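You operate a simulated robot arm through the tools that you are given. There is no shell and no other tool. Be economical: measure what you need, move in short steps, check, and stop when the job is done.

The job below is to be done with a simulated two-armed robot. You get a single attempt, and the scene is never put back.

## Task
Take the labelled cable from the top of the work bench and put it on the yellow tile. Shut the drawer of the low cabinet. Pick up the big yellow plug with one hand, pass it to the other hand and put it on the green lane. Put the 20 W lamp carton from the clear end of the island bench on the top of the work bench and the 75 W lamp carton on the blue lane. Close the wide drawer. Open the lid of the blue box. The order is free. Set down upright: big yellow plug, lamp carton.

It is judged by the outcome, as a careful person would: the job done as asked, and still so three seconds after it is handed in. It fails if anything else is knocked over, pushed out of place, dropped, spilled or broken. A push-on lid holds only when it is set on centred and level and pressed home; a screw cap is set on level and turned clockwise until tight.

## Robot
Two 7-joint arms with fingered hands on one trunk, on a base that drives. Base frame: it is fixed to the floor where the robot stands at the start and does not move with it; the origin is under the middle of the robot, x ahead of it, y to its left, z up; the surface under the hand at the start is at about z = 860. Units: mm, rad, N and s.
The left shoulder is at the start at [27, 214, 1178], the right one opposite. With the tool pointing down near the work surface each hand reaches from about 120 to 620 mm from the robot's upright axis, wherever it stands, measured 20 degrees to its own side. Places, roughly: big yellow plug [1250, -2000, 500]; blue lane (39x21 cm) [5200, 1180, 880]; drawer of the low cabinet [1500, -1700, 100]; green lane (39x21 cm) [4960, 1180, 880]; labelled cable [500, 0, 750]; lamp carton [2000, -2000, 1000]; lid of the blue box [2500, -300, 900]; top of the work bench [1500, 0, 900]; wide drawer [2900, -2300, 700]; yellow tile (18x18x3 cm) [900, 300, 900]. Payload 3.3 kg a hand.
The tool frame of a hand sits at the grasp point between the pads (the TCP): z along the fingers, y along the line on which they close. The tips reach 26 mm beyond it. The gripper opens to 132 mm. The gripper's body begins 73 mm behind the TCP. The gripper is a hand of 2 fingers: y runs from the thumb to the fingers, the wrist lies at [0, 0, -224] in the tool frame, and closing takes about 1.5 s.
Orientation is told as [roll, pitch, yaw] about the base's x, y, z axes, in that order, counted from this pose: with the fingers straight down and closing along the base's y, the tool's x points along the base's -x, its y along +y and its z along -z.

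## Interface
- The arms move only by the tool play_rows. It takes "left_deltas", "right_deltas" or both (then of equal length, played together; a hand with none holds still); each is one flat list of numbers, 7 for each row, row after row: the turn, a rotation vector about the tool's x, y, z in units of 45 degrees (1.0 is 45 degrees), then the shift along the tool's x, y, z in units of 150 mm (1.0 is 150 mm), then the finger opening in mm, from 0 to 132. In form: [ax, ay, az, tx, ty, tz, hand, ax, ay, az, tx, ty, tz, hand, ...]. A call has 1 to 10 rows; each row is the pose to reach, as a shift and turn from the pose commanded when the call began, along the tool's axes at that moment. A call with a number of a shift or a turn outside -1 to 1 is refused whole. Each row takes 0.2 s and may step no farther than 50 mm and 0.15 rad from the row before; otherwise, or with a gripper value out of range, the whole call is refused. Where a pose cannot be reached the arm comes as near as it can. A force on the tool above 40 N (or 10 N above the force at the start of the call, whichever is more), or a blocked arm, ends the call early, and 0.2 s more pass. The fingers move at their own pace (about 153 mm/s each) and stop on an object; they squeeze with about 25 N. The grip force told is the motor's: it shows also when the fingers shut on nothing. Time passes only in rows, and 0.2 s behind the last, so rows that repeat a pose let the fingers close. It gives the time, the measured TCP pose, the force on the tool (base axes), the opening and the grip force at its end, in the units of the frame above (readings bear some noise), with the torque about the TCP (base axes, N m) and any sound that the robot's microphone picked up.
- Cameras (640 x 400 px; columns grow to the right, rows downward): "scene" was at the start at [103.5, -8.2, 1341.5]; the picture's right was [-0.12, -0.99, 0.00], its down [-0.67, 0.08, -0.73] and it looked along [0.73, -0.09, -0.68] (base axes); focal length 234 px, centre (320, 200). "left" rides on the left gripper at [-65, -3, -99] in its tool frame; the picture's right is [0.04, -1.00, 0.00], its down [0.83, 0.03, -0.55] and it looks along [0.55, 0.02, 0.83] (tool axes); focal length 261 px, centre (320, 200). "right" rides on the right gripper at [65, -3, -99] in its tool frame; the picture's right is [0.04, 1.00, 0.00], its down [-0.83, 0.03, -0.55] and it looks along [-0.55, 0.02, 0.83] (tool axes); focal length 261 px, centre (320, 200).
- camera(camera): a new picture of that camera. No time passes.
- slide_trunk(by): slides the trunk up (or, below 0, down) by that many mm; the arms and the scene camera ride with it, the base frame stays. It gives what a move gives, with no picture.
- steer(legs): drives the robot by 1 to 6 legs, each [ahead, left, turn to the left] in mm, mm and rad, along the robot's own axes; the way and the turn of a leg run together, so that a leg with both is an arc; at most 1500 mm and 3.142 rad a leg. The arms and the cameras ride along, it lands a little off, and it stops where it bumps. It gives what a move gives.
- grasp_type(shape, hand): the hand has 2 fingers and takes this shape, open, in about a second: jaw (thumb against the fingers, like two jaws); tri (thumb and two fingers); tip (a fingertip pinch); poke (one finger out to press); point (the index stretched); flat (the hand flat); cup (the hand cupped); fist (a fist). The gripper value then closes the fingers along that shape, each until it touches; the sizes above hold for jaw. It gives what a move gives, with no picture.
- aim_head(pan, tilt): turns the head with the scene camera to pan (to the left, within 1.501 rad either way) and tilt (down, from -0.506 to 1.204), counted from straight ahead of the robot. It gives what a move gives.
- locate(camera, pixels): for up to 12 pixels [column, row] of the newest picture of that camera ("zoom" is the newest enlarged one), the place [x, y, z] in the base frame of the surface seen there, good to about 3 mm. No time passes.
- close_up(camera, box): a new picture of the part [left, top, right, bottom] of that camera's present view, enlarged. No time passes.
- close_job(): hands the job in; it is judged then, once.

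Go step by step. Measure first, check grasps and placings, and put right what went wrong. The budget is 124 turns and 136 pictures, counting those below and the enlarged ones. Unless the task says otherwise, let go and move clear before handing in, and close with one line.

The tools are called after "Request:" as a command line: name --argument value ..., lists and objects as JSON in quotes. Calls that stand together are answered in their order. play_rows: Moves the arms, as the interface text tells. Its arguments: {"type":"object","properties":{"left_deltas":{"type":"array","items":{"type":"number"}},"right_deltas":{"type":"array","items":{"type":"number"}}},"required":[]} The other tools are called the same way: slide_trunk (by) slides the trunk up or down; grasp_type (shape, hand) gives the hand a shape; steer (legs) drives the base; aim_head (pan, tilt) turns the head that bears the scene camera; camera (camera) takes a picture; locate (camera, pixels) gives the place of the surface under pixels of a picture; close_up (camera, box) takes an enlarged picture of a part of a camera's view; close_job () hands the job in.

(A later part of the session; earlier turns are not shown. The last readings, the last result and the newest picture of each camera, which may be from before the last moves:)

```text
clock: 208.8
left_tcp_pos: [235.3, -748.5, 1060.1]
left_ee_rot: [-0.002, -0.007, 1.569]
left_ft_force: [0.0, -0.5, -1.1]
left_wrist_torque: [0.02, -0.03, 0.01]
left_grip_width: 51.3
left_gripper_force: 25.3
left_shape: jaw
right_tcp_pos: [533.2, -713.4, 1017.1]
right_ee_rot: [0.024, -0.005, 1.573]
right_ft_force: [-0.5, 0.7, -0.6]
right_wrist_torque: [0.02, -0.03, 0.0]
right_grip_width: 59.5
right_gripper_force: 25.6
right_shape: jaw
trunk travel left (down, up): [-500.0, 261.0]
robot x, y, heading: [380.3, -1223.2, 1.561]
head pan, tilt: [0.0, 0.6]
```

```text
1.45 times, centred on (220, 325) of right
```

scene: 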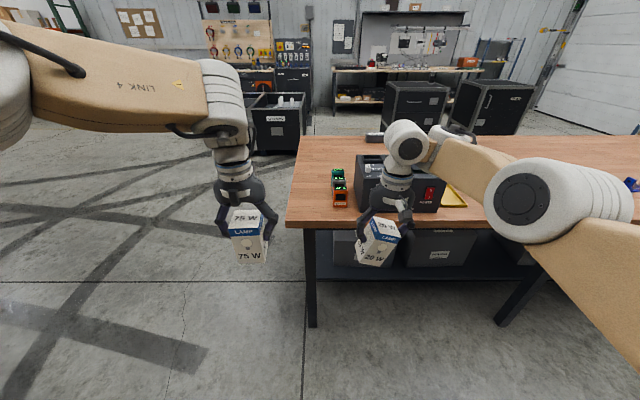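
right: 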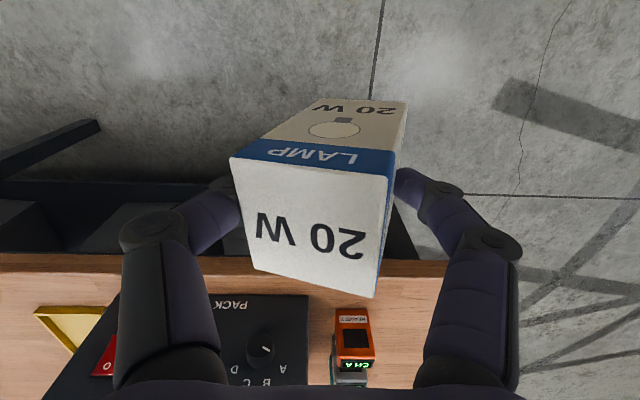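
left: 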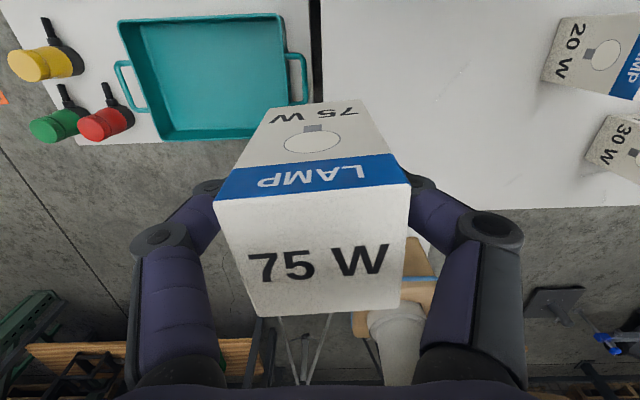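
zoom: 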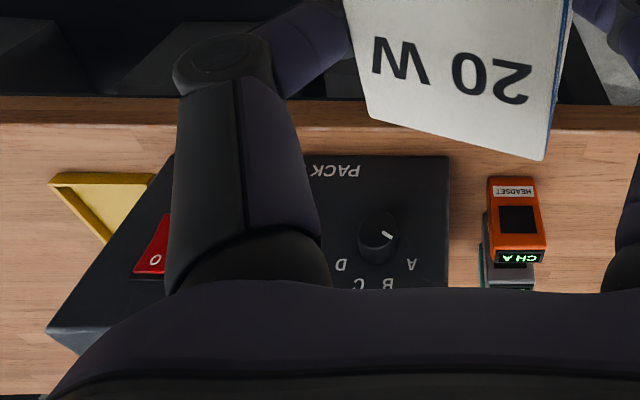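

The dock is where it was (x 535–538, y −428), so no harm there. I'll drive along the aisle at this safe distance to x≈1650, and measure the carton's tilt from its top corners.

Request:
steer --legs '[[0, -1280, 0.01]]'

Request:
camera --camera "right"

Request:
locate --camera "right" --pixels '[[237, 164], [385, 182], [258, 262], [370, 288], [310, 220], [250, 170], [375, 240], [255, 215]]'

Request:
camera --camera "scene"

```text
clock: 215.2
left_tcp_pos: [1510.6, -755.3, 1058.5]
left_ee_rot: [-0.002, -0.006, 1.569]
left_ft_force: [0.4, -0.6, -1.2]
left_wrist_torque: [-0.01, -0.03, 0.03]
left_grip_width: 51.3
left_gripper_force: 24.8
left_shape: jaw
right_tcp_pos: [1808.9, -719.7, 1017.4]
right_ee_rot: [0.023, -0.005, 1.575]
right_ft_force: [0.6, -0.4, -1.0]
right_wrist_torque: [-0.01, -0.03, 0.02]
right_grip_width: 59.3
right_gripper_force: 24.9
right_shape: jaw
trunk travel left (down, up): [-500.0, 261.0]
robot x, y, heading: [1656.7, -1234.3, 1.566]
head pan, tilt: [0.0, 0.6]
```

```text
59 pictures are left
```

right: 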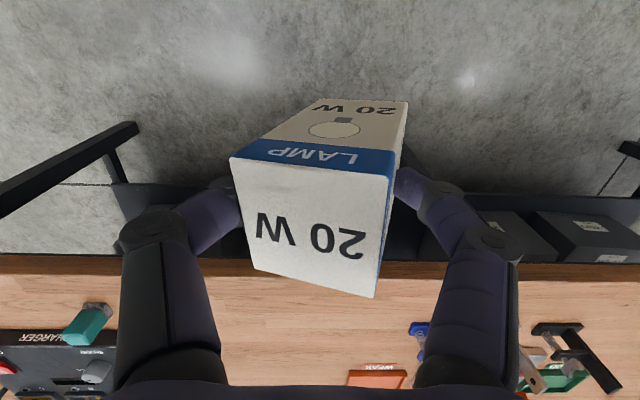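

```text
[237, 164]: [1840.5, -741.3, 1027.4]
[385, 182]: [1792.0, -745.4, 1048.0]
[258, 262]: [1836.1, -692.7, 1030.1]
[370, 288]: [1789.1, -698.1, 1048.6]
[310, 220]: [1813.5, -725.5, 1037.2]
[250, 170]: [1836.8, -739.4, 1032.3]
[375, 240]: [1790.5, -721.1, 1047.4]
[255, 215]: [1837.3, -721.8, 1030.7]
```

```text
58 pictures are left
```

scene: 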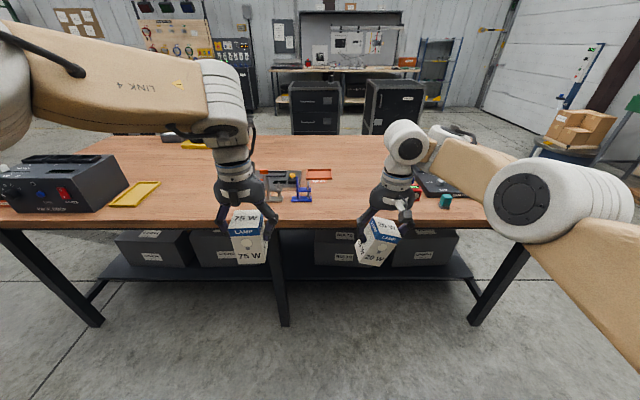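

The top face tilts 22° (low at +x), so rolling the hand +0.385 rad about tool x will level the carton. I'll do that in the air and raise the left hand 100 mm to clear items on the bench.

Request:
play_rows --right_deltas '[0.12, 0, 0, 0, 0, -0.05, 30, 0.25, 0, 0, 0, 0, -0.1, 30, 0.37, 0, 0, 0, 0, -0.15, 30, 0.49, 0, 0, 0, 0, -0.2, 30, 0.49, 0, 0, 0, 0, -0.2, 30]' --left_deltas '[0, 0, 0, 0, 0, -0.17, 30, 0, 0, 0, 0, 0, -0.33, 30, 0, 0, 0, 0, 0, -0.5, 30, 0, 0, 0, 0, 0, -0.67, 30, 0, 0, 0, 0, 0, -0.67, 30]'

Request:
camera --camera "right"

Request:
close_up --camera "scene" --box '[220, 150, 480, 290]'

Request:
locate --camera "scene" --pixels '[[345, 200], [300, 190], [445, 200], [345, 225], [415, 190], [335, 170]]'

```text
clock: 216.4
left_tcp_pos: [1514.4, -760.3, 1158.7]
left_ee_rot: [-0.002, -0.005, 1.57]
left_ft_force: [0.2, -0.4, 0.2]
left_wrist_torque: [-0.01, 0.02, -0.02]
left_grip_width: 51.3
left_gripper_force: 25.4
left_shape: jaw
left hand out of reach, approached as far as the arm can: row 4, 5
right_tcp_pos: [1809.7, -720.2, 1046.8]
right_ee_rot: [-0.363, -0.002, 1.572]
right_ft_force: [0.8, -0.2, -1.5]
right_wrist_torque: [-0.05, -0.01, -0.02]
right_grip_width: 58.5
right_gripper_force: 24.6
right_shape: jaw
trunk travel left (down, up): [-500.0, 261.0]
robot x, y, heading: [1655.2, -1228.4, 1.561]
head pan, tilt: [0.0, 0.6]
```

```text
57 pictures are left
```

right: 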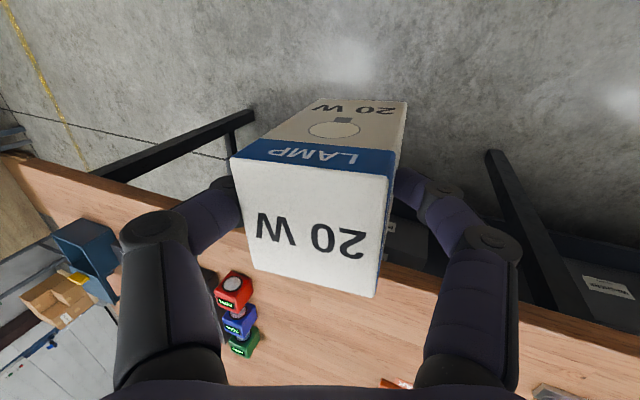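

```text
2.46 times, centred on (350, 220) of scene
```

zoom: 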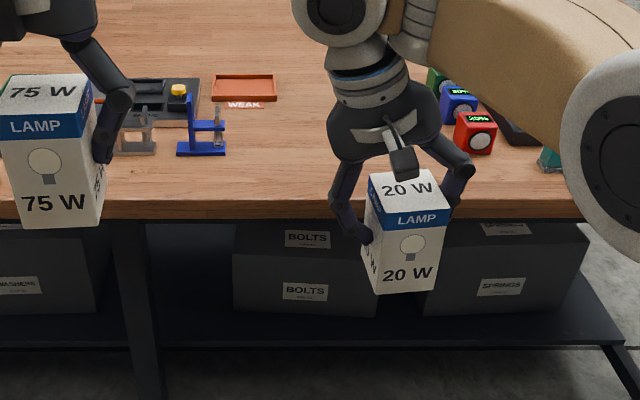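

```text
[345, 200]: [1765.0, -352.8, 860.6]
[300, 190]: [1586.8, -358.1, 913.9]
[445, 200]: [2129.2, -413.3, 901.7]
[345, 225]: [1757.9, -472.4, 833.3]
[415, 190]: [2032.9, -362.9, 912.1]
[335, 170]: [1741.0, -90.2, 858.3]
```

The carton now looks upright. I'll verify with its top corners, then drive ahead 410 mm to place near [1810, −310].

Request:
locate --camera "right" --pixels '[[240, 166], [384, 182], [258, 262], [370, 288], [310, 220]]'

Request:
steer --legs '[[410, 0, 0]]'

Request:
camera --camera "scene"

```text
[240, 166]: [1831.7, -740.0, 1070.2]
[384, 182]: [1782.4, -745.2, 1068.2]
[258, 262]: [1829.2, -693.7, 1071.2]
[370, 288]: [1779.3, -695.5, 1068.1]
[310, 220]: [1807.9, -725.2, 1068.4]
```

```text
clock: 218.9
left_tcp_pos: [1516.5, -346.3, 1156.6]
left_ee_rot: [0.0, -0.005, 1.572]
left_ft_force: [0.6, -1.1, -0.6]
left_wrist_torque: [-0.02, 0.01, -0.02]
left_grip_width: 50.8
left_gripper_force: 25.1
left_shape: jaw
right_tcp_pos: [1811.0, -305.1, 1045.3]
right_ee_rot: [-0.362, 0.0, 1.576]
right_ft_force: [1.1, 0.3, -1.4]
right_wrist_torque: [-0.01, 0.0, 0.0]
right_grip_width: 58.7
right_gripper_force: 25.2
right_shape: jaw
trunk travel left (down, up): [-500.0, 261.0]
robot x, y, heading: [1659.4, -821.2, 1.569]
head pan, tilt: [0.0, 0.6]
```

```text
55 pictures are left
```

scene: 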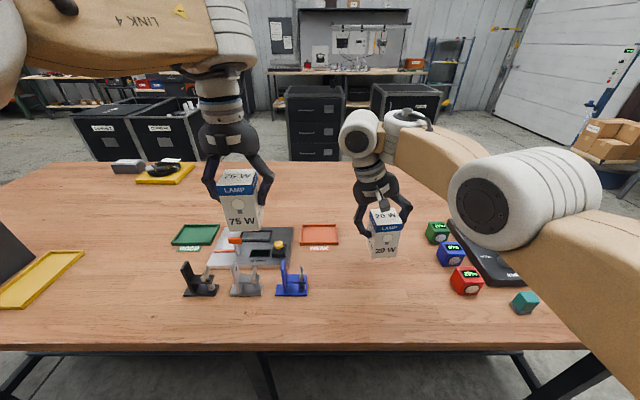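

Level within about 3°. I'll trim that and lower the carton 103 mm to just above the bench.

Request:
play_rows --right_deltas '[-0.02, 0, 0, 0, 0.06, 0.159, 30, -0.05, 0, 0, 0, 0.121, 0.318, 30, -0.05, 0, 0, 0, 0.178, 0.468, 30, -0.05, 0, 0, 0, 0.213, 0.561, 30, -0.05, 0, 0, 0, 0.234, 0.617, 30, -0.05, 0, 0, 0, 0.244, 0.643, 30, -0.05, 0, 0, 0, 0.244, 0.643, 30]'

Request:
close_up --camera "scene" --box '[320, 180, 480, 300]'

Request:
camera --camera "right"

```text
clock: 220.5
left_tcp_pos: [1516.1, -346.2, 1157.8]
left_ee_rot: [-0.004, -0.004, 1.571]
left_ft_force: [-0.1, 0.6, -0.1]
left_wrist_torque: [0.0, 0.01, -0.02]
left_grip_width: 50.8
left_gripper_force: 25.2
left_shape: jaw
right_tcp_pos: [1810.2, -305.7, 944.7]
right_ee_rot: [-0.322, -0.003, 1.577]
right_ft_force: [0.6, -0.6, -0.3]
right_wrist_torque: [-0.02, -0.06, 0.0]
right_grip_width: 59.1
right_gripper_force: 25.0
right_shape: jaw
trunk travel left (down, up): [-500.0, 261.0]
robot x, y, heading: [1661.1, -821.3, 1.565]
head pan, tilt: [0.0, 0.6]
```

```text
3.33 times, centred on (400, 240) of scene
```

zoom: 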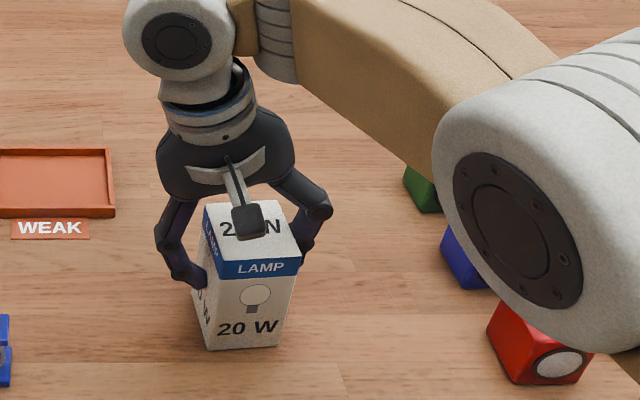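

```text
53 pictures are left
```

right: 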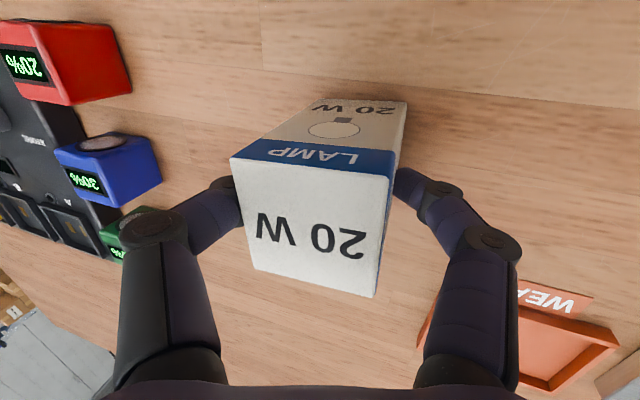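

I'll check the top's height to know the remaining gap.

Request:
locate --camera "right" --pixels '[[240, 166], [384, 182], [258, 262], [370, 288], [310, 220], [395, 115]]'

Request:
play_rows --right_deltas '[0, 0, 0, 0, 0.007, 0.019, 30, 0, 0, 0, 0, 0.014, 0.038, 30, 0, 0, 0, 0, 0.014, 0.038, 30]'

```text
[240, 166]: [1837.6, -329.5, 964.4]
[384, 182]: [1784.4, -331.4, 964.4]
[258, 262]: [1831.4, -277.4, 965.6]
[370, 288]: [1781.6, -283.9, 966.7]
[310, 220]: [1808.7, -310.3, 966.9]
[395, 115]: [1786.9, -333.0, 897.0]
```

```text
clock: 221.3
left_tcp_pos: [1515.5, -348.9, 1158.0]
left_ee_rot: [-0.002, -0.006, 1.572]
left_ft_force: [0.2, 0.3, -0.6]
left_wrist_torque: [-0.01, -0.04, 0.0]
left_grip_width: 51.1
left_gripper_force: 24.9
left_shape: jaw
right_tcp_pos: [1809.2, -305.3, 939.2]
right_ee_rot: [-0.324, -0.008, 1.575]
right_ft_force: [-2.1, 2.5, 18.4]
right_wrist_torque: [0.0, 0.19, 0.02]
right_grip_width: 57.6
right_gripper_force: 25.1
right_shape: jaw
trunk travel left (down, up): [-500.0, 261.0]
robot x, y, heading: [1655.9, -819.6, 1.568]
head pan, tilt: [0.0, 0.6]
```

The carton stands on the bench (18 N contact). I'll open wide and withdraw along the hand's axis.

Request:
play_rows --right_deltas '[0, 0, 0, 0, 0, 0, 64, 0, 0, 0, 0, 0, 0, 75, 0, 0, 0, 0, 0, 0, 100, 0, 0, 0, 0, 0, 0, 120, 0, 0, 0, 0, 0, 0, 120, 0, 0, 0, 0, -0.03, -0.15, 120, 0, 0, 0, 0, -0.06, -0.35, 120, 0, 0, 0, 0, -0.1, -0.6, 120, 0, 0, 0, 0, -0.12, -0.9, 120]'

Request:
close_up --camera "scene" --box '[300, 160, 500, 310]'

```text
clock: 223.3
left_tcp_pos: [1515.2, -348.0, 1157.9]
left_ee_rot: [-0.002, -0.007, 1.571]
left_ft_force: [0.0, -0.6, -1.1]
left_wrist_torque: [0.0, 0.0, 0.05]
left_grip_width: 51.3
left_gripper_force: 25.0
left_shape: jaw
right_tcp_pos: [1783.9, -306.4, 1072.5]
right_ee_rot: [-0.323, -0.003, 1.576]
right_ft_force: [0.2, 0.2, -0.4]
right_wrist_torque: [0.0, 0.0, 0.02]
right_grip_width: 119.9
right_gripper_force: 0.1
right_shape: jaw
trunk travel left (down, up): [-500.0, 261.0]
robot x, y, heading: [1657.3, -819.6, 1.567]
head pan, tilt: [0.0, 0.6]
```

```text
2.67 times, centred on (400, 235) of scene
```

zoom: 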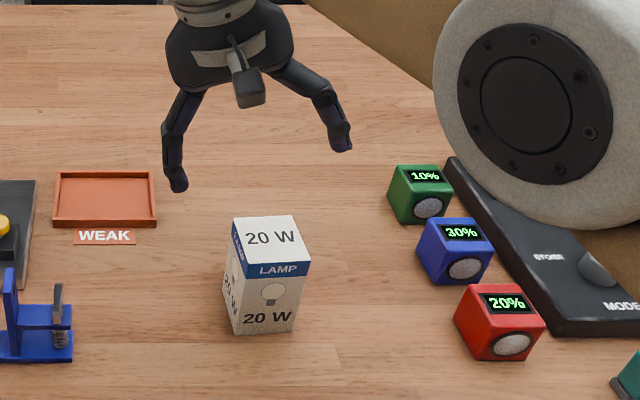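

The 20 W carton stands upright on the bench. I'll level the right hand again, then back off and drive east past the bench end to find the lanes.

Request:
play_rows --right_deltas '[-0.14, 0, 0, 0, 0, -0.05, 100, -0.28, 0, 0, 0, 0, -0.1, 90, -0.41, 0, 0, 0, 0, -0.15, 90, -0.41, 0, 0, 0, 0, -0.15, 90]'

Request:
steer --legs '[[-280, 0, 0], [0, -1200, 0], [0, -950, 0]]'

Request:
aim_head --pan -0.6 --tilt 0.3

Request:
camera --camera "scene"

```text
clock: 224.3
left_tcp_pos: [1514.8, -346.9, 1156.7]
left_ee_rot: [-0.002, -0.005, 1.57]
left_ft_force: [0.2, 1.4, -0.7]
left_wrist_torque: [-0.01, 0.0, 0.0]
left_grip_width: 51.4
left_gripper_force: 24.7
left_shape: jaw
right_tcp_pos: [1777.2, -304.0, 1093.1]
right_ee_rot: [0.0, -0.004, 1.576]
right_ft_force: [-0.2, 0.3, 1.2]
right_wrist_torque: [-0.01, 0.01, -0.04]
right_grip_width: 90.4
right_gripper_force: 0.2
right_shape: jaw
trunk travel left (down, up): [-500.0, 261.0]
robot x, y, heading: [1658.3, -818.7, 1.564]
head pan, tilt: [0.0, 0.6]
```

```text
clock: 236.6
left_tcp_pos: [3676.8, -636.6, 1157.4]
left_ee_rot: [-0.002, -0.006, 1.577]
left_ft_force: [1.0, 0.1, -1.1]
left_wrist_torque: [0.02, 0.03, -0.02]
left_grip_width: 51.2
left_gripper_force: 25.4
left_shape: jaw
right_tcp_pos: [3936.5, -593.2, 1092.8]
right_ee_rot: [0.0, -0.005, 1.581]
right_ft_force: [0.3, -0.2, -0.3]
right_wrist_torque: [0.01, 0.06, 0.04]
right_grip_width: 90.5
right_gripper_force: 0.1
right_shape: jaw
trunk travel left (down, up): [-500.0, 261.0]
robot x, y, heading: [3819.0, -1102.9, 1.569]
head pan, tilt: [0.0, 0.6]
```

```text
clock: 237.6
left_tcp_pos: [3676.4, -636.4, 1159.0]
left_ee_rot: [-0.002, -0.005, 1.577]
left_ft_force: [0.1, 0.4, -1.1]
left_wrist_torque: [-0.01, 0.01, 0.02]
left_grip_width: 51.4
left_gripper_force: 25.4
left_shape: jaw
right_tcp_pos: [3937.7, -593.3, 1092.3]
right_ee_rot: [0.0, -0.004, 1.581]
right_ft_force: [0.1, 0.7, 0.1]
right_wrist_torque: [-0.03, -0.01, -0.03]
right_grip_width: 90.4
right_gripper_force: 0.0
right_shape: jaw
trunk travel left (down, up): [-500.0, 261.0]
robot x, y, heading: [3822.6, -1109.9, 1.571]
head pan, tilt: [-0.6, 0.3]
```

```text
51 pictures are left
```

scene: 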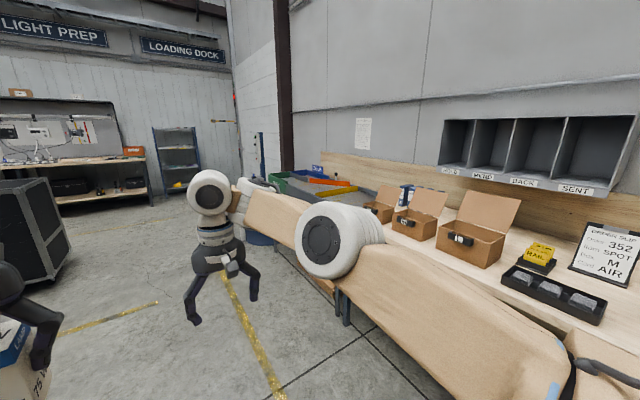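

The coloured lanes show at (310,180) beyond the wall bench. I'll locate them and the wall bench edge.

Request:
locate --camera "scene" --pixels '[[300, 186], [325, 181], [345, 188], [280, 175], [335, 285], [405, 220], [290, 270], [420, 350], [60, 210], [175, 185]]'

Request:
close_up --camera "scene" --box '[240, 140, 420, 260]'

```text
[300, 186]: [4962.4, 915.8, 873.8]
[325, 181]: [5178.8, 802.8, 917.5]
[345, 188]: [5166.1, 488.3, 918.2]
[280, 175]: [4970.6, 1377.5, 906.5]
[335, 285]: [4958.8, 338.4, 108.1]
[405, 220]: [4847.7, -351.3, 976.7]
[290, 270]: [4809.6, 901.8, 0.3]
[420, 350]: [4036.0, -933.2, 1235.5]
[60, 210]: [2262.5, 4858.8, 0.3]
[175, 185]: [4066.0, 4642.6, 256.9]
```

```text
3.33 times, centred on (330, 200) of scene
```

zoom: 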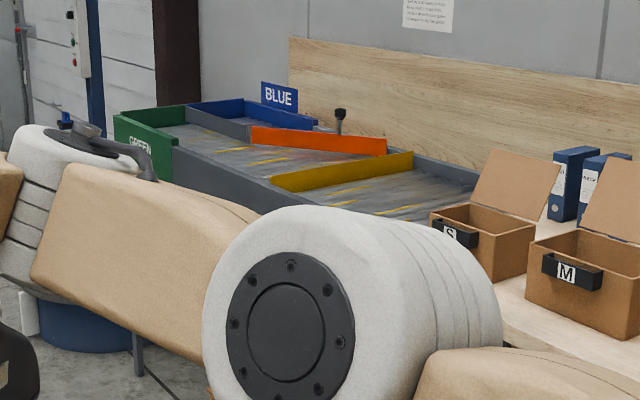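

The green and blue lanes are walled bays on a table from x≈4840 at y≈1180. I'll drive to face them.

Request:
steer --legs '[[1200, 0, 0], [1100, 0, 0], [0, 0, -1.571], [400, 0, 0]]'

Request:
aim_head --pan 0.0 --tilt 0.5

Request:
camera --camera "scene"

```text
clock: 254.9
left_tcp_pos: [4687.3, 1337.1, 1157.7]
left_ee_rot: [-0.001, -0.005, -0.008]
left_ft_force: [0.5, 0.0, -1.3]
left_wrist_torque: [0.01, 0.01, 0.01]
left_grip_width: 51.1
left_gripper_force: 24.8
left_shape: jaw
right_tcp_pos: [4726.9, 1076.1, 1092.7]
right_ee_rot: [0.0, 0.0, -0.003]
right_ft_force: [0.4, -0.9, 0.1]
right_wrist_torque: [0.04, 0.01, 0.0]
right_grip_width: 90.5
right_gripper_force: 0.1
right_shape: jaw
trunk travel left (down, up): [-500.0, 261.0]
robot x, y, heading: [4212.8, 1199.4, -0.012]
head pan, tilt: [-0.6, 0.3]
```

```text
clock: 255.9
left_tcp_pos: [4685.9, 1336.5, 1158.5]
left_ee_rot: [-0.001, -0.006, -0.011]
left_ft_force: [-0.5, -0.8, -0.7]
left_wrist_torque: [0.01, 0.02, -0.01]
left_grip_width: 50.9
left_gripper_force: 25.0
left_shape: jaw
right_tcp_pos: [4725.2, 1077.0, 1093.4]
right_ee_rot: [-0.001, -0.002, -0.004]
right_ft_force: [0.1, 1.5, -0.2]
right_wrist_torque: [-0.03, 0.01, 0.0]
right_grip_width: 90.3
right_gripper_force: 0.0
right_shape: jaw
trunk travel left (down, up): [-500.0, 261.0]
robot x, y, heading: [4212.4, 1201.0, -0.016]
head pan, tilt: [0.0, 0.499]
```

```text
49 pictures are left
```

scene: 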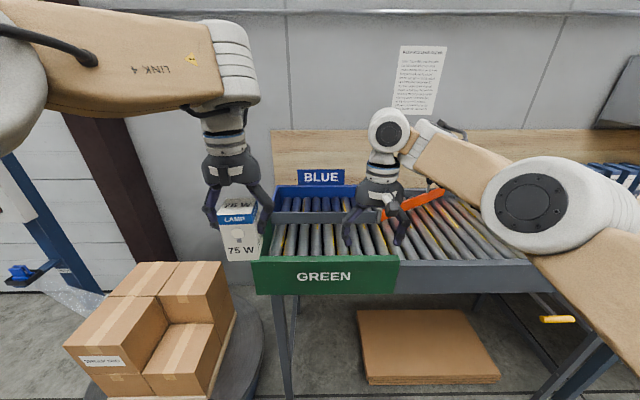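

These are roller lanes: green in front, blue behind a grey divider. I'll locate their edges and the rollers.

Request:
locate --camera "scene" --pixels '[[262, 256], [392, 258], [300, 238], [322, 216], [300, 207], [275, 215], [320, 190], [340, 208], [350, 240], [225, 370], [230, 290], [385, 243]]'

Request:
close_up --camera "scene" --box '[240, 160, 480, 310]'

```text
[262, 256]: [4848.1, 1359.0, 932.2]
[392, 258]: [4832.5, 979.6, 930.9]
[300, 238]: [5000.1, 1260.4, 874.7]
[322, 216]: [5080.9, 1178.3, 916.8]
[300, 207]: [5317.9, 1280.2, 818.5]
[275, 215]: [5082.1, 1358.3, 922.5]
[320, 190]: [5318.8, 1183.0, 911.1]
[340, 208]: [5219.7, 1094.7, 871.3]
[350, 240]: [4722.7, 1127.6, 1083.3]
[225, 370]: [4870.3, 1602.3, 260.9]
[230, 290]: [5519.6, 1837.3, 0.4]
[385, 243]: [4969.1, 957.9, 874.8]
```

```text
2.67 times, centred on (360, 235) of scene
```

zoom: 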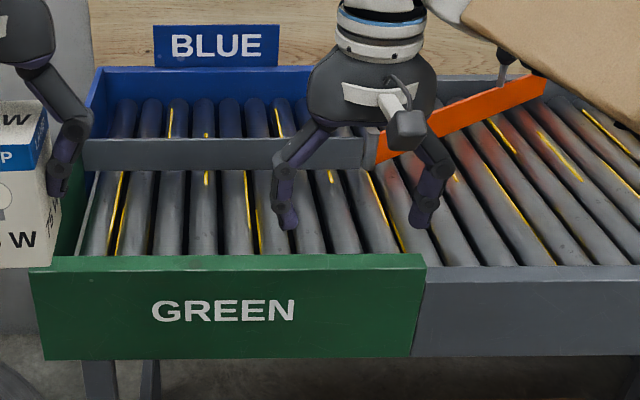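

Rollers top z≈875; the blue lane is x 5090–5310, y 985–1370. I'll shift right to keep clear of the box stack and drive up so the left hand can reach it.

Request:
steer --legs '[[0, -210, 0.015], [420, 0, 0]]'

Request:
play_rows --left_deltas '[0, 0, 0, -0.25, 0, 0.1, 30, 0, 0, 0, -0.45, 0, 0.25, 30, 0, 0, 0, -0.6, 0, 0.45, 30, 0, 0, 0, -0.6, 0, 0.6, 30, 0, 0, 0, -0.6, 0, 0.6, 30]'

Request:
camera --camera "left"

Request:
aim_head --pan 0.15 --tilt 0.6

Request:
camera --camera "scene"

```text
clock: 259.8
left_tcp_pos: [5082.7, 1139.7, 1157.7]
left_ee_rot: [-0.001, -0.007, 0.009]
left_ft_force: [-0.4, 0.0, -0.7]
left_wrist_torque: [0.0, -0.02, 0.04]
left_grip_width: 51.2
left_gripper_force: 25.1
left_shape: jaw
right_tcp_pos: [5127.5, 877.4, 1094.0]
right_ee_rot: [0.0, -0.003, 0.013]
right_ft_force: [-0.2, 0.1, -0.4]
right_wrist_torque: [-0.01, 0.02, -0.01]
right_grip_width: 90.2
right_gripper_force: 0.1
right_shape: jaw
trunk travel left (down, up): [-500.0, 261.0]
robot x, y, heading: [4616.2, 994.9, 0.004]
head pan, tilt: [0.0, 0.499]
stopped in leg 2: the robot was blocked; the commanded pose is now the measured one
```

```text
clock: 261.0
left_tcp_pos: [5115.2, 1104.6, 1078.5]
left_ee_rot: [-0.002, -0.005, 0.009]
left_ft_force: [0.2, 0.6, -2.1]
left_wrist_torque: [0.0, 0.04, 0.01]
left_grip_width: 51.0
left_gripper_force: 24.7
left_shape: jaw
left hand out of reach, approached as far as the arm can: row 1, 2, 3, 4, 5
right_tcp_pos: [5128.6, 876.9, 1092.3]
right_ee_rot: [0.0, -0.002, 0.014]
right_ft_force: [-0.5, -0.3, 0.5]
right_wrist_torque: [0.0, 0.0, 0.01]
right_grip_width: 90.3
right_gripper_force: 0.0
right_shape: jaw
trunk travel left (down, up): [-500.0, 261.0]
robot x, y, heading: [4615.6, 989.8, 0.001]
head pan, tilt: [0.0, 0.499]
```

```text
47 pictures are left
```

left: 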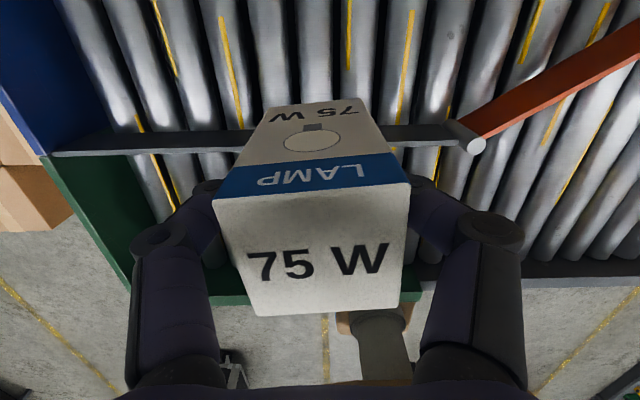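

```text
clock: 261.7
left_tcp_pos: [5114.1, 1106.0, 1081.1]
left_ee_rot: [-0.003, -0.006, 0.007]
left_ft_force: [-0.3, 1.0, -1.4]
left_wrist_torque: [0.01, 0.02, -0.01]
left_grip_width: 51.1
left_gripper_force: 25.0
left_shape: jaw
right_tcp_pos: [5127.0, 878.3, 1092.4]
right_ee_rot: [0.001, -0.003, 0.015]
right_ft_force: [0.3, 0.2, 0.7]
right_wrist_torque: [0.03, -0.02, 0.0]
right_grip_width: 90.6
right_gripper_force: 0.0
right_shape: jaw
trunk travel left (down, up): [-500.0, 261.0]
robot x, y, heading: [4612.7, 986.6, 0.009]
head pan, tilt: [0.15, 0.6]
```

```text
46 pictures are left
```

scene: 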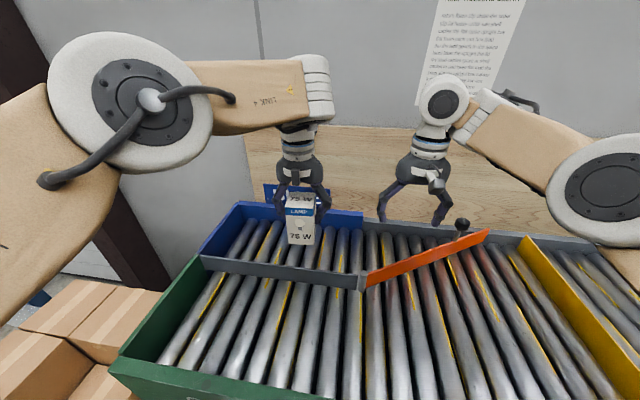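

The drive stopped early at x≈4616 — something low blocked the base. I'll look down to see what, and check that nothing was shifted.

Request:
steer --legs '[[-40, -50, 0]]'

Request:
aim_head --pan -0.1 --tilt 1.2

Request:
camera --camera "scene"

```text
clock: 262.7
left_tcp_pos: [5073.6, 1054.0, 1081.5]
left_ee_rot: [-0.003, -0.007, 0.01]
left_ft_force: [-0.5, -1.0, -0.7]
left_wrist_torque: [0.03, -0.03, 0.03]
left_grip_width: 50.9
left_gripper_force: 25.2
left_shape: jaw
right_tcp_pos: [5086.6, 826.0, 1092.5]
right_ee_rot: [0.001, -0.003, 0.017]
right_ft_force: [0.8, -0.3, 0.7]
right_wrist_torque: [0.02, 0.02, -0.05]
right_grip_width: 90.3
right_gripper_force: 0.1
right_shape: jaw
trunk travel left (down, up): [-500.0, 261.0]
robot x, y, heading: [4575.0, 942.0, 0.005]
head pan, tilt: [0.15, 0.6]
```

```text
clock: 263.7
left_tcp_pos: [5074.1, 1056.6, 1079.5]
left_ee_rot: [-0.004, -0.006, 0.009]
left_ft_force: [-0.1, -0.7, -1.1]
left_wrist_torque: [0.02, 0.03, -0.02]
left_grip_width: 51.1
left_gripper_force: 25.0
left_shape: jaw
right_tcp_pos: [5088.3, 826.6, 1092.4]
right_ee_rot: [0.0, -0.003, 0.016]
right_ft_force: [0.0, -0.3, -0.2]
right_wrist_torque: [-0.02, 0.0, 0.02]
right_grip_width: 90.5
right_gripper_force: 0.1
right_shape: jaw
trunk travel left (down, up): [-500.0, 261.0]
robot x, y, heading: [4573.3, 941.0, 0.006]
head pan, tilt: [-0.099, 1.201]
```

```text
45 pictures are left
```

scene: 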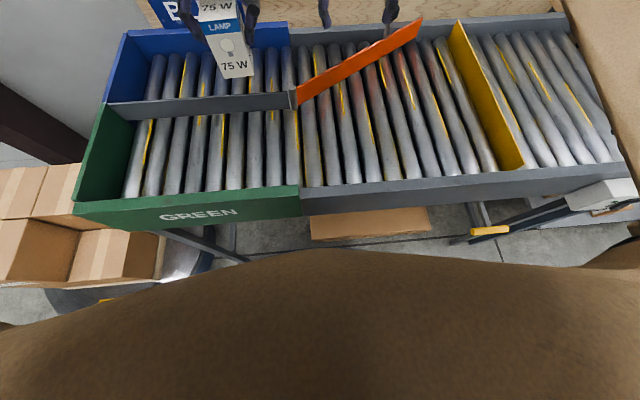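

Request:
locate --camera "scene" --pixels '[[315, 239], [425, 232], [190, 215], [120, 205], [150, 280], [490, 231], [205, 255], [110, 105], [295, 97], [270, 185], [160, 150], [250, 60]]'

Request:
close_up --camera "scene" --box '[80, 0, 330, 156]'

```text
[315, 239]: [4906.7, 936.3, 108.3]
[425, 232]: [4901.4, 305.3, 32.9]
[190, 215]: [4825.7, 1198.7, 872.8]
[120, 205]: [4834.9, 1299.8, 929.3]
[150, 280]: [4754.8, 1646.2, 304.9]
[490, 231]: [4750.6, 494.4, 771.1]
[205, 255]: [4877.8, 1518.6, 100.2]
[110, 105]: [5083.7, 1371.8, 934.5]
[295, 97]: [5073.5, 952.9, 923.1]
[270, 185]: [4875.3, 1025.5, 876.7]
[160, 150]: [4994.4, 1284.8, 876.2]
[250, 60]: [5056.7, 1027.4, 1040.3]
```

```text
2.56 times, centred on (205, 78) of scene
```

zoom: 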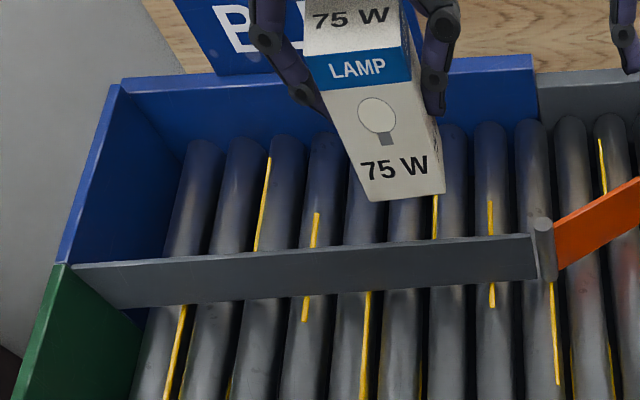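

The cardboard (x≈4902) and table edge (x≈4833) have not moved. I'll locate the blue-lane rollers to set the carton over a gap between two of them.

Request:
locate --camera "zoom" --pixels '[[190, 200], [235, 200], [280, 200], [322, 200], [452, 200], [494, 200], [534, 200], [476, 200], [514, 200], [345, 220], [500, 65], [120, 275]]'

Request:
steer --legs '[[28, 0, 0]]'

```text
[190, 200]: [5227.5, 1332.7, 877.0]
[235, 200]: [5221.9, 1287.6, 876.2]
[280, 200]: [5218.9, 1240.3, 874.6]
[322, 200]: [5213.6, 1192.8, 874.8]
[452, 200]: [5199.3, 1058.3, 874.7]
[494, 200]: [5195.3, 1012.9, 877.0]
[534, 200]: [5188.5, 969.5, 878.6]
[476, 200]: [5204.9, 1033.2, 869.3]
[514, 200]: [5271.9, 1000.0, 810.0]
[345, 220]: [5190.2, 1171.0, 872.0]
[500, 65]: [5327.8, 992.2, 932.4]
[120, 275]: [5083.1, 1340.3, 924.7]
```

```text
clock: 264.5
left_tcp_pos: [5103.0, 1055.7, 1080.3]
left_ee_rot: [-0.003, -0.003, 0.009]
left_ft_force: [0.3, 0.4, -1.3]
left_wrist_torque: [0.01, 0.06, 0.02]
left_grip_width: 51.2
left_gripper_force: 25.1
left_shape: jaw
right_tcp_pos: [5118.3, 827.8, 1092.3]
right_ee_rot: [-0.001, 0.0, 0.014]
right_ft_force: [0.2, -0.2, -0.8]
right_wrist_torque: [-0.01, 0.04, -0.02]
right_grip_width: 90.4
right_gripper_force: 0.0
right_shape: jaw
trunk travel left (down, up): [-500.0, 261.0]
robot x, y, heading: [4601.9, 937.4, 0.008]
head pan, tilt: [-0.099, 1.201]
```

Roller centres are at 45 mm pitch (…1148, 1103…), so I aim for y≈1126, x≈5155, over a gap. Moving the left hand sideways, then forward.

Request:
play_rows --left_deltas '[0, 0, 0, 0, 0.2, 0, 30, 0, 0, 0, 0, 0.4, 0.05, 30, 0, 0, 0, -0.1, 0.47, 0.15, 30, 0, 0, 0, -0.25, 0.47, 0.25, 30, 0, 0, 0, -0.35, 0.47, 0.4, 30, 0, 0, 0, -0.35, 0.47, 0.5, 30, 0, 0, 0, -0.35, 0.47, 0.5, 30]'

Request:
camera --camera "left"

```text
clock: 266.1
left_tcp_pos: [5131.3, 1109.8, 1004.6]
left_ee_rot: [-0.004, -0.005, 0.01]
left_ft_force: [0.4, 0.3, -0.5]
left_wrist_torque: [0.0, -0.01, -0.01]
left_grip_width: 50.8
left_gripper_force: 24.6
left_shape: jaw
left hand out of reach, approached as far as the arm can: row 4, 5, 6, 7
right_tcp_pos: [5116.0, 827.5, 1094.1]
right_ee_rot: [0.001, -0.004, 0.015]
right_ft_force: [0.1, 1.5, 0.2]
right_wrist_torque: [0.01, 0.0, 0.0]
right_grip_width: 90.2
right_gripper_force: 0.0
right_shape: jaw
trunk travel left (down, up): [-500.0, 261.0]
robot x, y, heading: [4605.1, 941.8, 0.002]
head pan, tilt: [-0.099, 1.201]
```

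```text
43 pictures are left
```

left: 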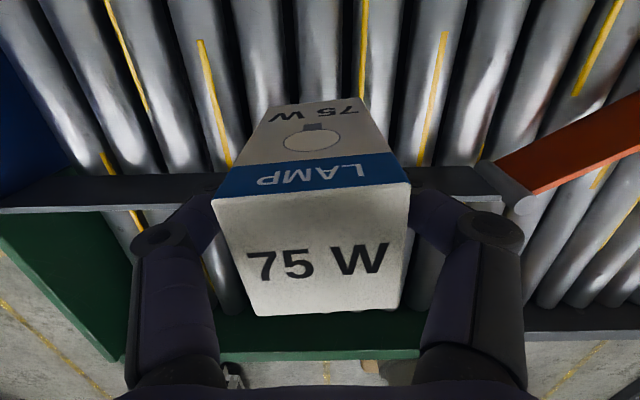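

Reach ends at x≈5131. I'll move the base 45 mm right so the left arm points straighter ahead, and try again a bit lower.

Request:
steer --legs '[[5, -45, 0]]'

Request:
play_rows --left_deltas '[0, 0, 0, 0, 0.2, 0, 30, 0, 0, 0, -0.05, 0.4, 0.05, 30, 0, 0, 0, -0.1, 0.43, 0.1, 30, 0, 0, 0, -0.2, 0.43, 0.15, 30, 0, 0, 0, -0.27, 0.43, 0.2, 30, 0, 0, 0, -0.27, 0.43, 0.2, 30]'

```text
clock: 267.0
left_tcp_pos: [5136.9, 1062.8, 1004.7]
left_ee_rot: [-0.001, -0.005, 0.009]
left_ft_force: [0.4, 0.0, -0.9]
left_wrist_torque: [0.04, 0.01, -0.01]
left_grip_width: 50.8
left_gripper_force: 24.7
left_shape: jaw
right_tcp_pos: [5120.3, 779.5, 1092.3]
right_ee_rot: [0.002, -0.002, 0.015]
right_ft_force: [-0.3, 0.3, 0.0]
right_wrist_torque: [0.08, -0.02, 0.0]
right_grip_width: 90.3
right_gripper_force: 0.0
right_shape: jaw
trunk travel left (down, up): [-500.0, 261.0]
robot x, y, heading: [4610.3, 891.7, 0.005]
head pan, tilt: [-0.099, 1.201]
```

```text
clock: 268.4
left_tcp_pos: [5146.9, 1123.3, 989.7]
left_ee_rot: [-0.005, -0.004, 0.009]
left_ft_force: [0.3, -0.2, -0.4]
left_wrist_torque: [0.01, 0.02, 0.0]
left_grip_width: 50.8
left_gripper_force: 24.9
left_shape: jaw
left hand out of reach, approached as far as the arm can: row 3, 4, 5, 6
right_tcp_pos: [5122.7, 783.3, 1093.3]
right_ee_rot: [-0.001, -0.005, 0.015]
right_ft_force: [-0.2, 0.2, 0.3]
right_wrist_torque: [0.03, 0.03, 0.0]
right_grip_width: 90.3
right_gripper_force: 0.1
right_shape: jaw
trunk travel left (down, up): [-500.0, 261.0]
robot x, y, heading: [4605.4, 897.6, 0.006]
head pan, tilt: [-0.099, 1.201]
```

At [5147, 1123, 990] — inside the blue lane and over the gap. Lowering 45 mm.

Request:
play_rows --left_deltas '[0, 0, 0, 0, 0.01, 0.1, 30, 0, 0, 0, 0, 0.02, 0.2, 30, 0, 0, 0, 0, 0.02, 0.28, 30, 0, 0, 0, 0, 0.02, 0.3, 30]'

Request:
camera --camera "left"

```text
clock: 269.4
left_tcp_pos: [5146.7, 1125.8, 944.2]
left_ee_rot: [-0.002, -0.008, 0.009]
left_ft_force: [0.5, -0.2, 5.9]
left_wrist_torque: [0.01, 0.01, -0.03]
left_grip_width: 51.0
left_gripper_force: 24.8
left_shape: jaw
right_tcp_pos: [5121.2, 783.3, 1093.2]
right_ee_rot: [0.0, -0.004, 0.014]
right_ft_force: [-0.2, -0.4, -0.9]
right_wrist_torque: [0.01, 0.03, 0.03]
right_grip_width: 90.3
right_gripper_force: 0.1
right_shape: jaw
trunk travel left (down, up): [-500.0, 261.0]
robot x, y, heading: [4603.1, 897.4, 0.002]
head pan, tilt: [-0.099, 1.201]
```

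```text
42 pictures are left
```

left: 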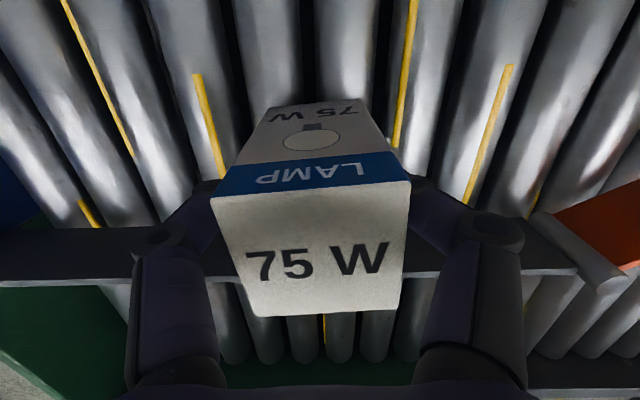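

First contact (6 N). I'll settle 2 mm more, then open gently and rise.

Request:
play_rows --left_deltas '[0, 0, 0, 0, 0, 0.013, 30, 0, 0, 0, 0, 0, 0.013, 54, 0, 0, 0, 0, 0, 0.013, 60, 0, 0, 0, 0, 0, 0.013, 80, 0, 0, 0, 0, 0, 0.013, 85, 0, 0, 0, 0, 0, -0.1, 85, 0, 0, 0, 0, 0, -0.3, 85, 0, 0, 0, 0, 0, -0.6, 85, 0, 0, 0, 0, 0, -0.9, 85]'

Request:
camera --camera "left"

Request:
close_up --camera "scene" --box '[80, 0, 330, 156]'

```text
clock: 271.4
left_tcp_pos: [5131.2, 1115.3, 1056.6]
left_ee_rot: [-0.003, -0.005, 0.009]
left_ft_force: [-0.3, -0.2, 0.5]
left_wrist_torque: [0.02, 0.02, 0.0]
left_grip_width: 84.6
left_gripper_force: 0.1
left_shape: jaw
left hand out of reach, approached as far as the arm can: row 8, 9
right_tcp_pos: [5122.4, 783.2, 1092.2]
right_ee_rot: [0.002, -0.002, 0.014]
right_ft_force: [-0.4, 0.2, -0.2]
right_wrist_torque: [-0.01, -0.03, 0.0]
right_grip_width: 90.2
right_gripper_force: 0.0
right_shape: jaw
trunk travel left (down, up): [-500.0, 261.0]
robot x, y, heading: [4606.6, 895.6, 0.005]
head pan, tilt: [-0.099, 1.201]
```

```text
41 pictures are left
```

left: 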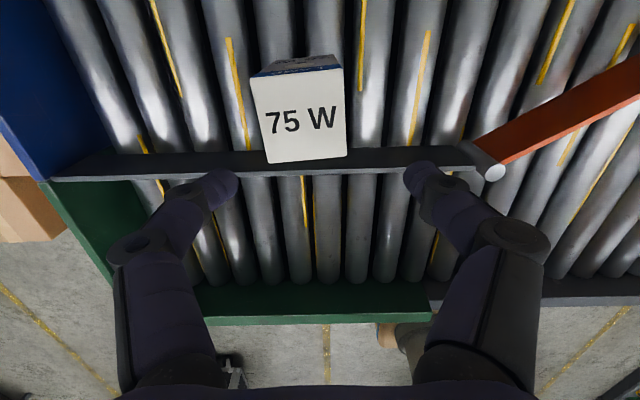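

```text
2.56 times, centred on (205, 78) of scene
```

zoom: 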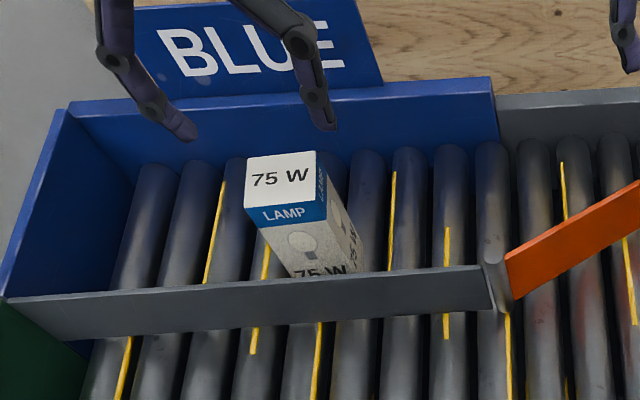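

Released. I'll verify it is level with the top corners at (254,82),(340,74),(344,153),(268,160).

Request:
locate --camera "left" --pixels '[[256, 83], [338, 74], [342, 152], [269, 158], [300, 115], [300, 65]]'

```text
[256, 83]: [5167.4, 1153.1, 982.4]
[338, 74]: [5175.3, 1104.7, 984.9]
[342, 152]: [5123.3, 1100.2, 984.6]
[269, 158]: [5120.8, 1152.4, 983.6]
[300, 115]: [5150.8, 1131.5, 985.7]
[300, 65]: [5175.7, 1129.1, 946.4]
```

The 75 W carton stands level in the blue lane (all corners z≈984). Now I go back for the plug, via the open corridor east of the island bench.

Request:
steer --legs '[[-850, 0, 0], [0, -1300, 0], [0, -1300, 0], [0, -1150, 0], [0, 0, 1.566], [0, 1000, 0]]'

Request:
aim_head --pan 0.5 --tilt 0.6

Request:
camera --camera "scene"

```text
clock: 302.3
left_tcp_pos: [2576.2, -2311.3, 1056.6]
left_ee_rot: [-0.003, -0.006, 1.553]
left_ft_force: [-0.2, 0.3, 0.4]
left_wrist_torque: [-0.04, 0.01, -0.03]
left_grip_width: 84.6
left_gripper_force: 0.1
left_shape: jaw
right_tcp_pos: [2907.1, -2331.0, 1092.9]
right_ee_rot: [0.0, -0.003, 1.558]
right_ft_force: [-0.2, 0.4, -0.1]
right_wrist_torque: [-0.02, 0.0, 0.0]
right_grip_width: 90.5
right_gripper_force: 0.2
right_shape: jaw
trunk travel left (down, up): [-500.0, 261.0]
robot x, y, heading: [2781.8, -2839.9, 1.55]
head pan, tilt: [-0.099, 1.201]
```

```text
clock: 303.3
left_tcp_pos: [2576.8, -2311.3, 1056.8]
left_ee_rot: [-0.003, -0.005, 1.553]
left_ft_force: [-0.9, 0.0, -0.5]
left_wrist_torque: [0.0, 0.0, -0.03]
left_grip_width: 84.7
left_gripper_force: 0.1
left_shape: jaw
right_tcp_pos: [2908.1, -2329.9, 1092.4]
right_ee_rot: [0.0, -0.002, 1.56]
right_ft_force: [0.4, 0.5, 0.3]
right_wrist_torque: [-0.02, 0.04, -0.02]
right_grip_width: 90.5
right_gripper_force: 0.0
right_shape: jaw
trunk travel left (down, up): [-500.0, 261.0]
robot x, y, heading: [2782.3, -2843.3, 1.55]
head pan, tilt: [0.499, 0.6]
```

```text
39 pictures are left
```

scene: 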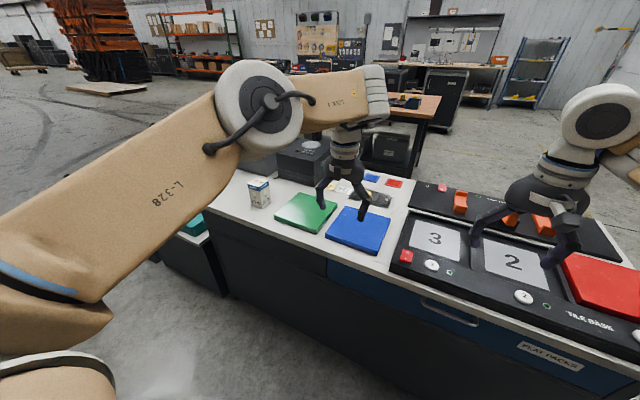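

All clear. I'll strafe to behind the low cabinet and lower the trunk 290 mm.

Request:
steer --legs '[[-80, 0, 0], [0, 1340, 0.02]]'

Request:
slide_trunk --by -290

Request:
aim_head --pan 0.2 --tilt 0.7

Request:
camera --camera "scene"

```text
clock: 310.6
left_tcp_pos: [1238.6, -2371.0, 1057.5]
left_ee_rot: [-0.003, -0.005, 1.563]
left_ft_force: [0.9, 0.0, 0.0]
left_wrist_torque: [0.01, -0.01, -0.01]
left_grip_width: 84.5
left_gripper_force: 0.0
left_shape: jaw
right_tcp_pos: [1572.4, -2385.5, 1093.0]
right_ee_rot: [-0.001, -0.005, 1.567]
right_ft_force: [-0.1, 0.3, 0.6]
right_wrist_torque: [-0.03, -0.02, -0.01]
right_grip_width: 90.6
right_gripper_force: 0.1
right_shape: jaw
trunk travel left (down, up): [-500.0, 261.0]
robot x, y, heading: [1447.8, -2897.9, 1.559]
head pan, tilt: [0.499, 0.6]
```

```text
clock: 313.5
left_tcp_pos: [1238.2, -2370.4, 768.2]
left_ee_rot: [-0.003, -0.008, 1.562]
left_ft_force: [0.4, 0.0, -0.1]
left_wrist_torque: [-0.03, -0.01, -0.01]
left_grip_width: 84.5
left_gripper_force: 0.0
left_shape: jaw
right_tcp_pos: [1571.6, -2379.0, 732.1]
right_ee_rot: [0.002, 0.142, 1.565]
right_ft_force: [0.1, -0.4, -0.3]
right_wrist_torque: [0.0, 0.02, 0.04]
right_grip_width: 90.5
right_gripper_force: 0.0
right_shape: jaw
trunk travel left (down, up): [-210.0, 551.0]
robot x, y, heading: [1448.4, -2900.5, 1.558]
head pan, tilt: [0.499, 0.6]
```

```text
clock: 314.3
left_tcp_pos: [1238.4, -2370.8, 766.3]
left_ee_rot: [-0.002, -0.006, 1.562]
left_ft_force: [0.3, 0.6, 0.2]
left_wrist_torque: [0.01, -0.01, -0.02]
left_grip_width: 84.3
left_gripper_force: 0.0
left_shape: jaw
right_tcp_pos: [1571.3, -2379.4, 731.3]
right_ee_rot: [0.001, 0.142, 1.568]
right_ft_force: [0.1, 0.6, 0.7]
right_wrist_torque: [0.02, 0.01, -0.02]
right_grip_width: 90.2
right_gripper_force: 0.1
right_shape: jaw
trunk travel left (down, up): [-210.0, 551.0]
robot x, y, heading: [1448.5, -2896.2, 1.558]
head pan, tilt: [0.201, 0.7]
```

```text
38 pictures are left
```

scene: 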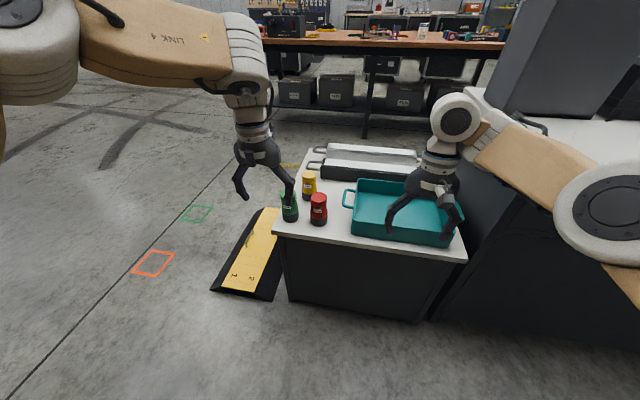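

I'll take a close-up of the plugs and locate the yellow one and its neighbours.

Request:
close_up --camera "scene" --box '[260, 155, 370, 235]'

Request:
locate --camera "zoom" --pixels '[[283, 110], [285, 180], [283, 245], [335, 215], [180, 320], [345, 290], [420, 300], [230, 270], [262, 150], [310, 150]]'

```text
5.00 times, centred on (315, 195) of scene
```

zoom: 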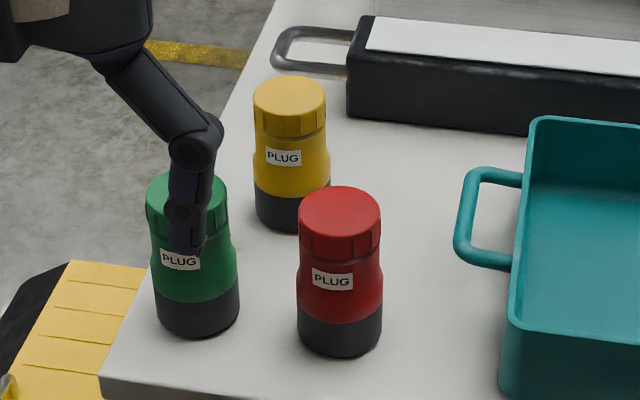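

```text
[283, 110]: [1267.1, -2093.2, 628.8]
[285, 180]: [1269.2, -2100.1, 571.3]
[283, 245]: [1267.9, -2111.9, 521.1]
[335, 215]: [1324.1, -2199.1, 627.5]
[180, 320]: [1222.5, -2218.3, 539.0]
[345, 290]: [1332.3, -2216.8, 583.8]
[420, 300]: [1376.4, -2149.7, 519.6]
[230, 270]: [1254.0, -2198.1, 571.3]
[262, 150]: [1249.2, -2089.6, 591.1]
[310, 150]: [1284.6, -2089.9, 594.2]
```

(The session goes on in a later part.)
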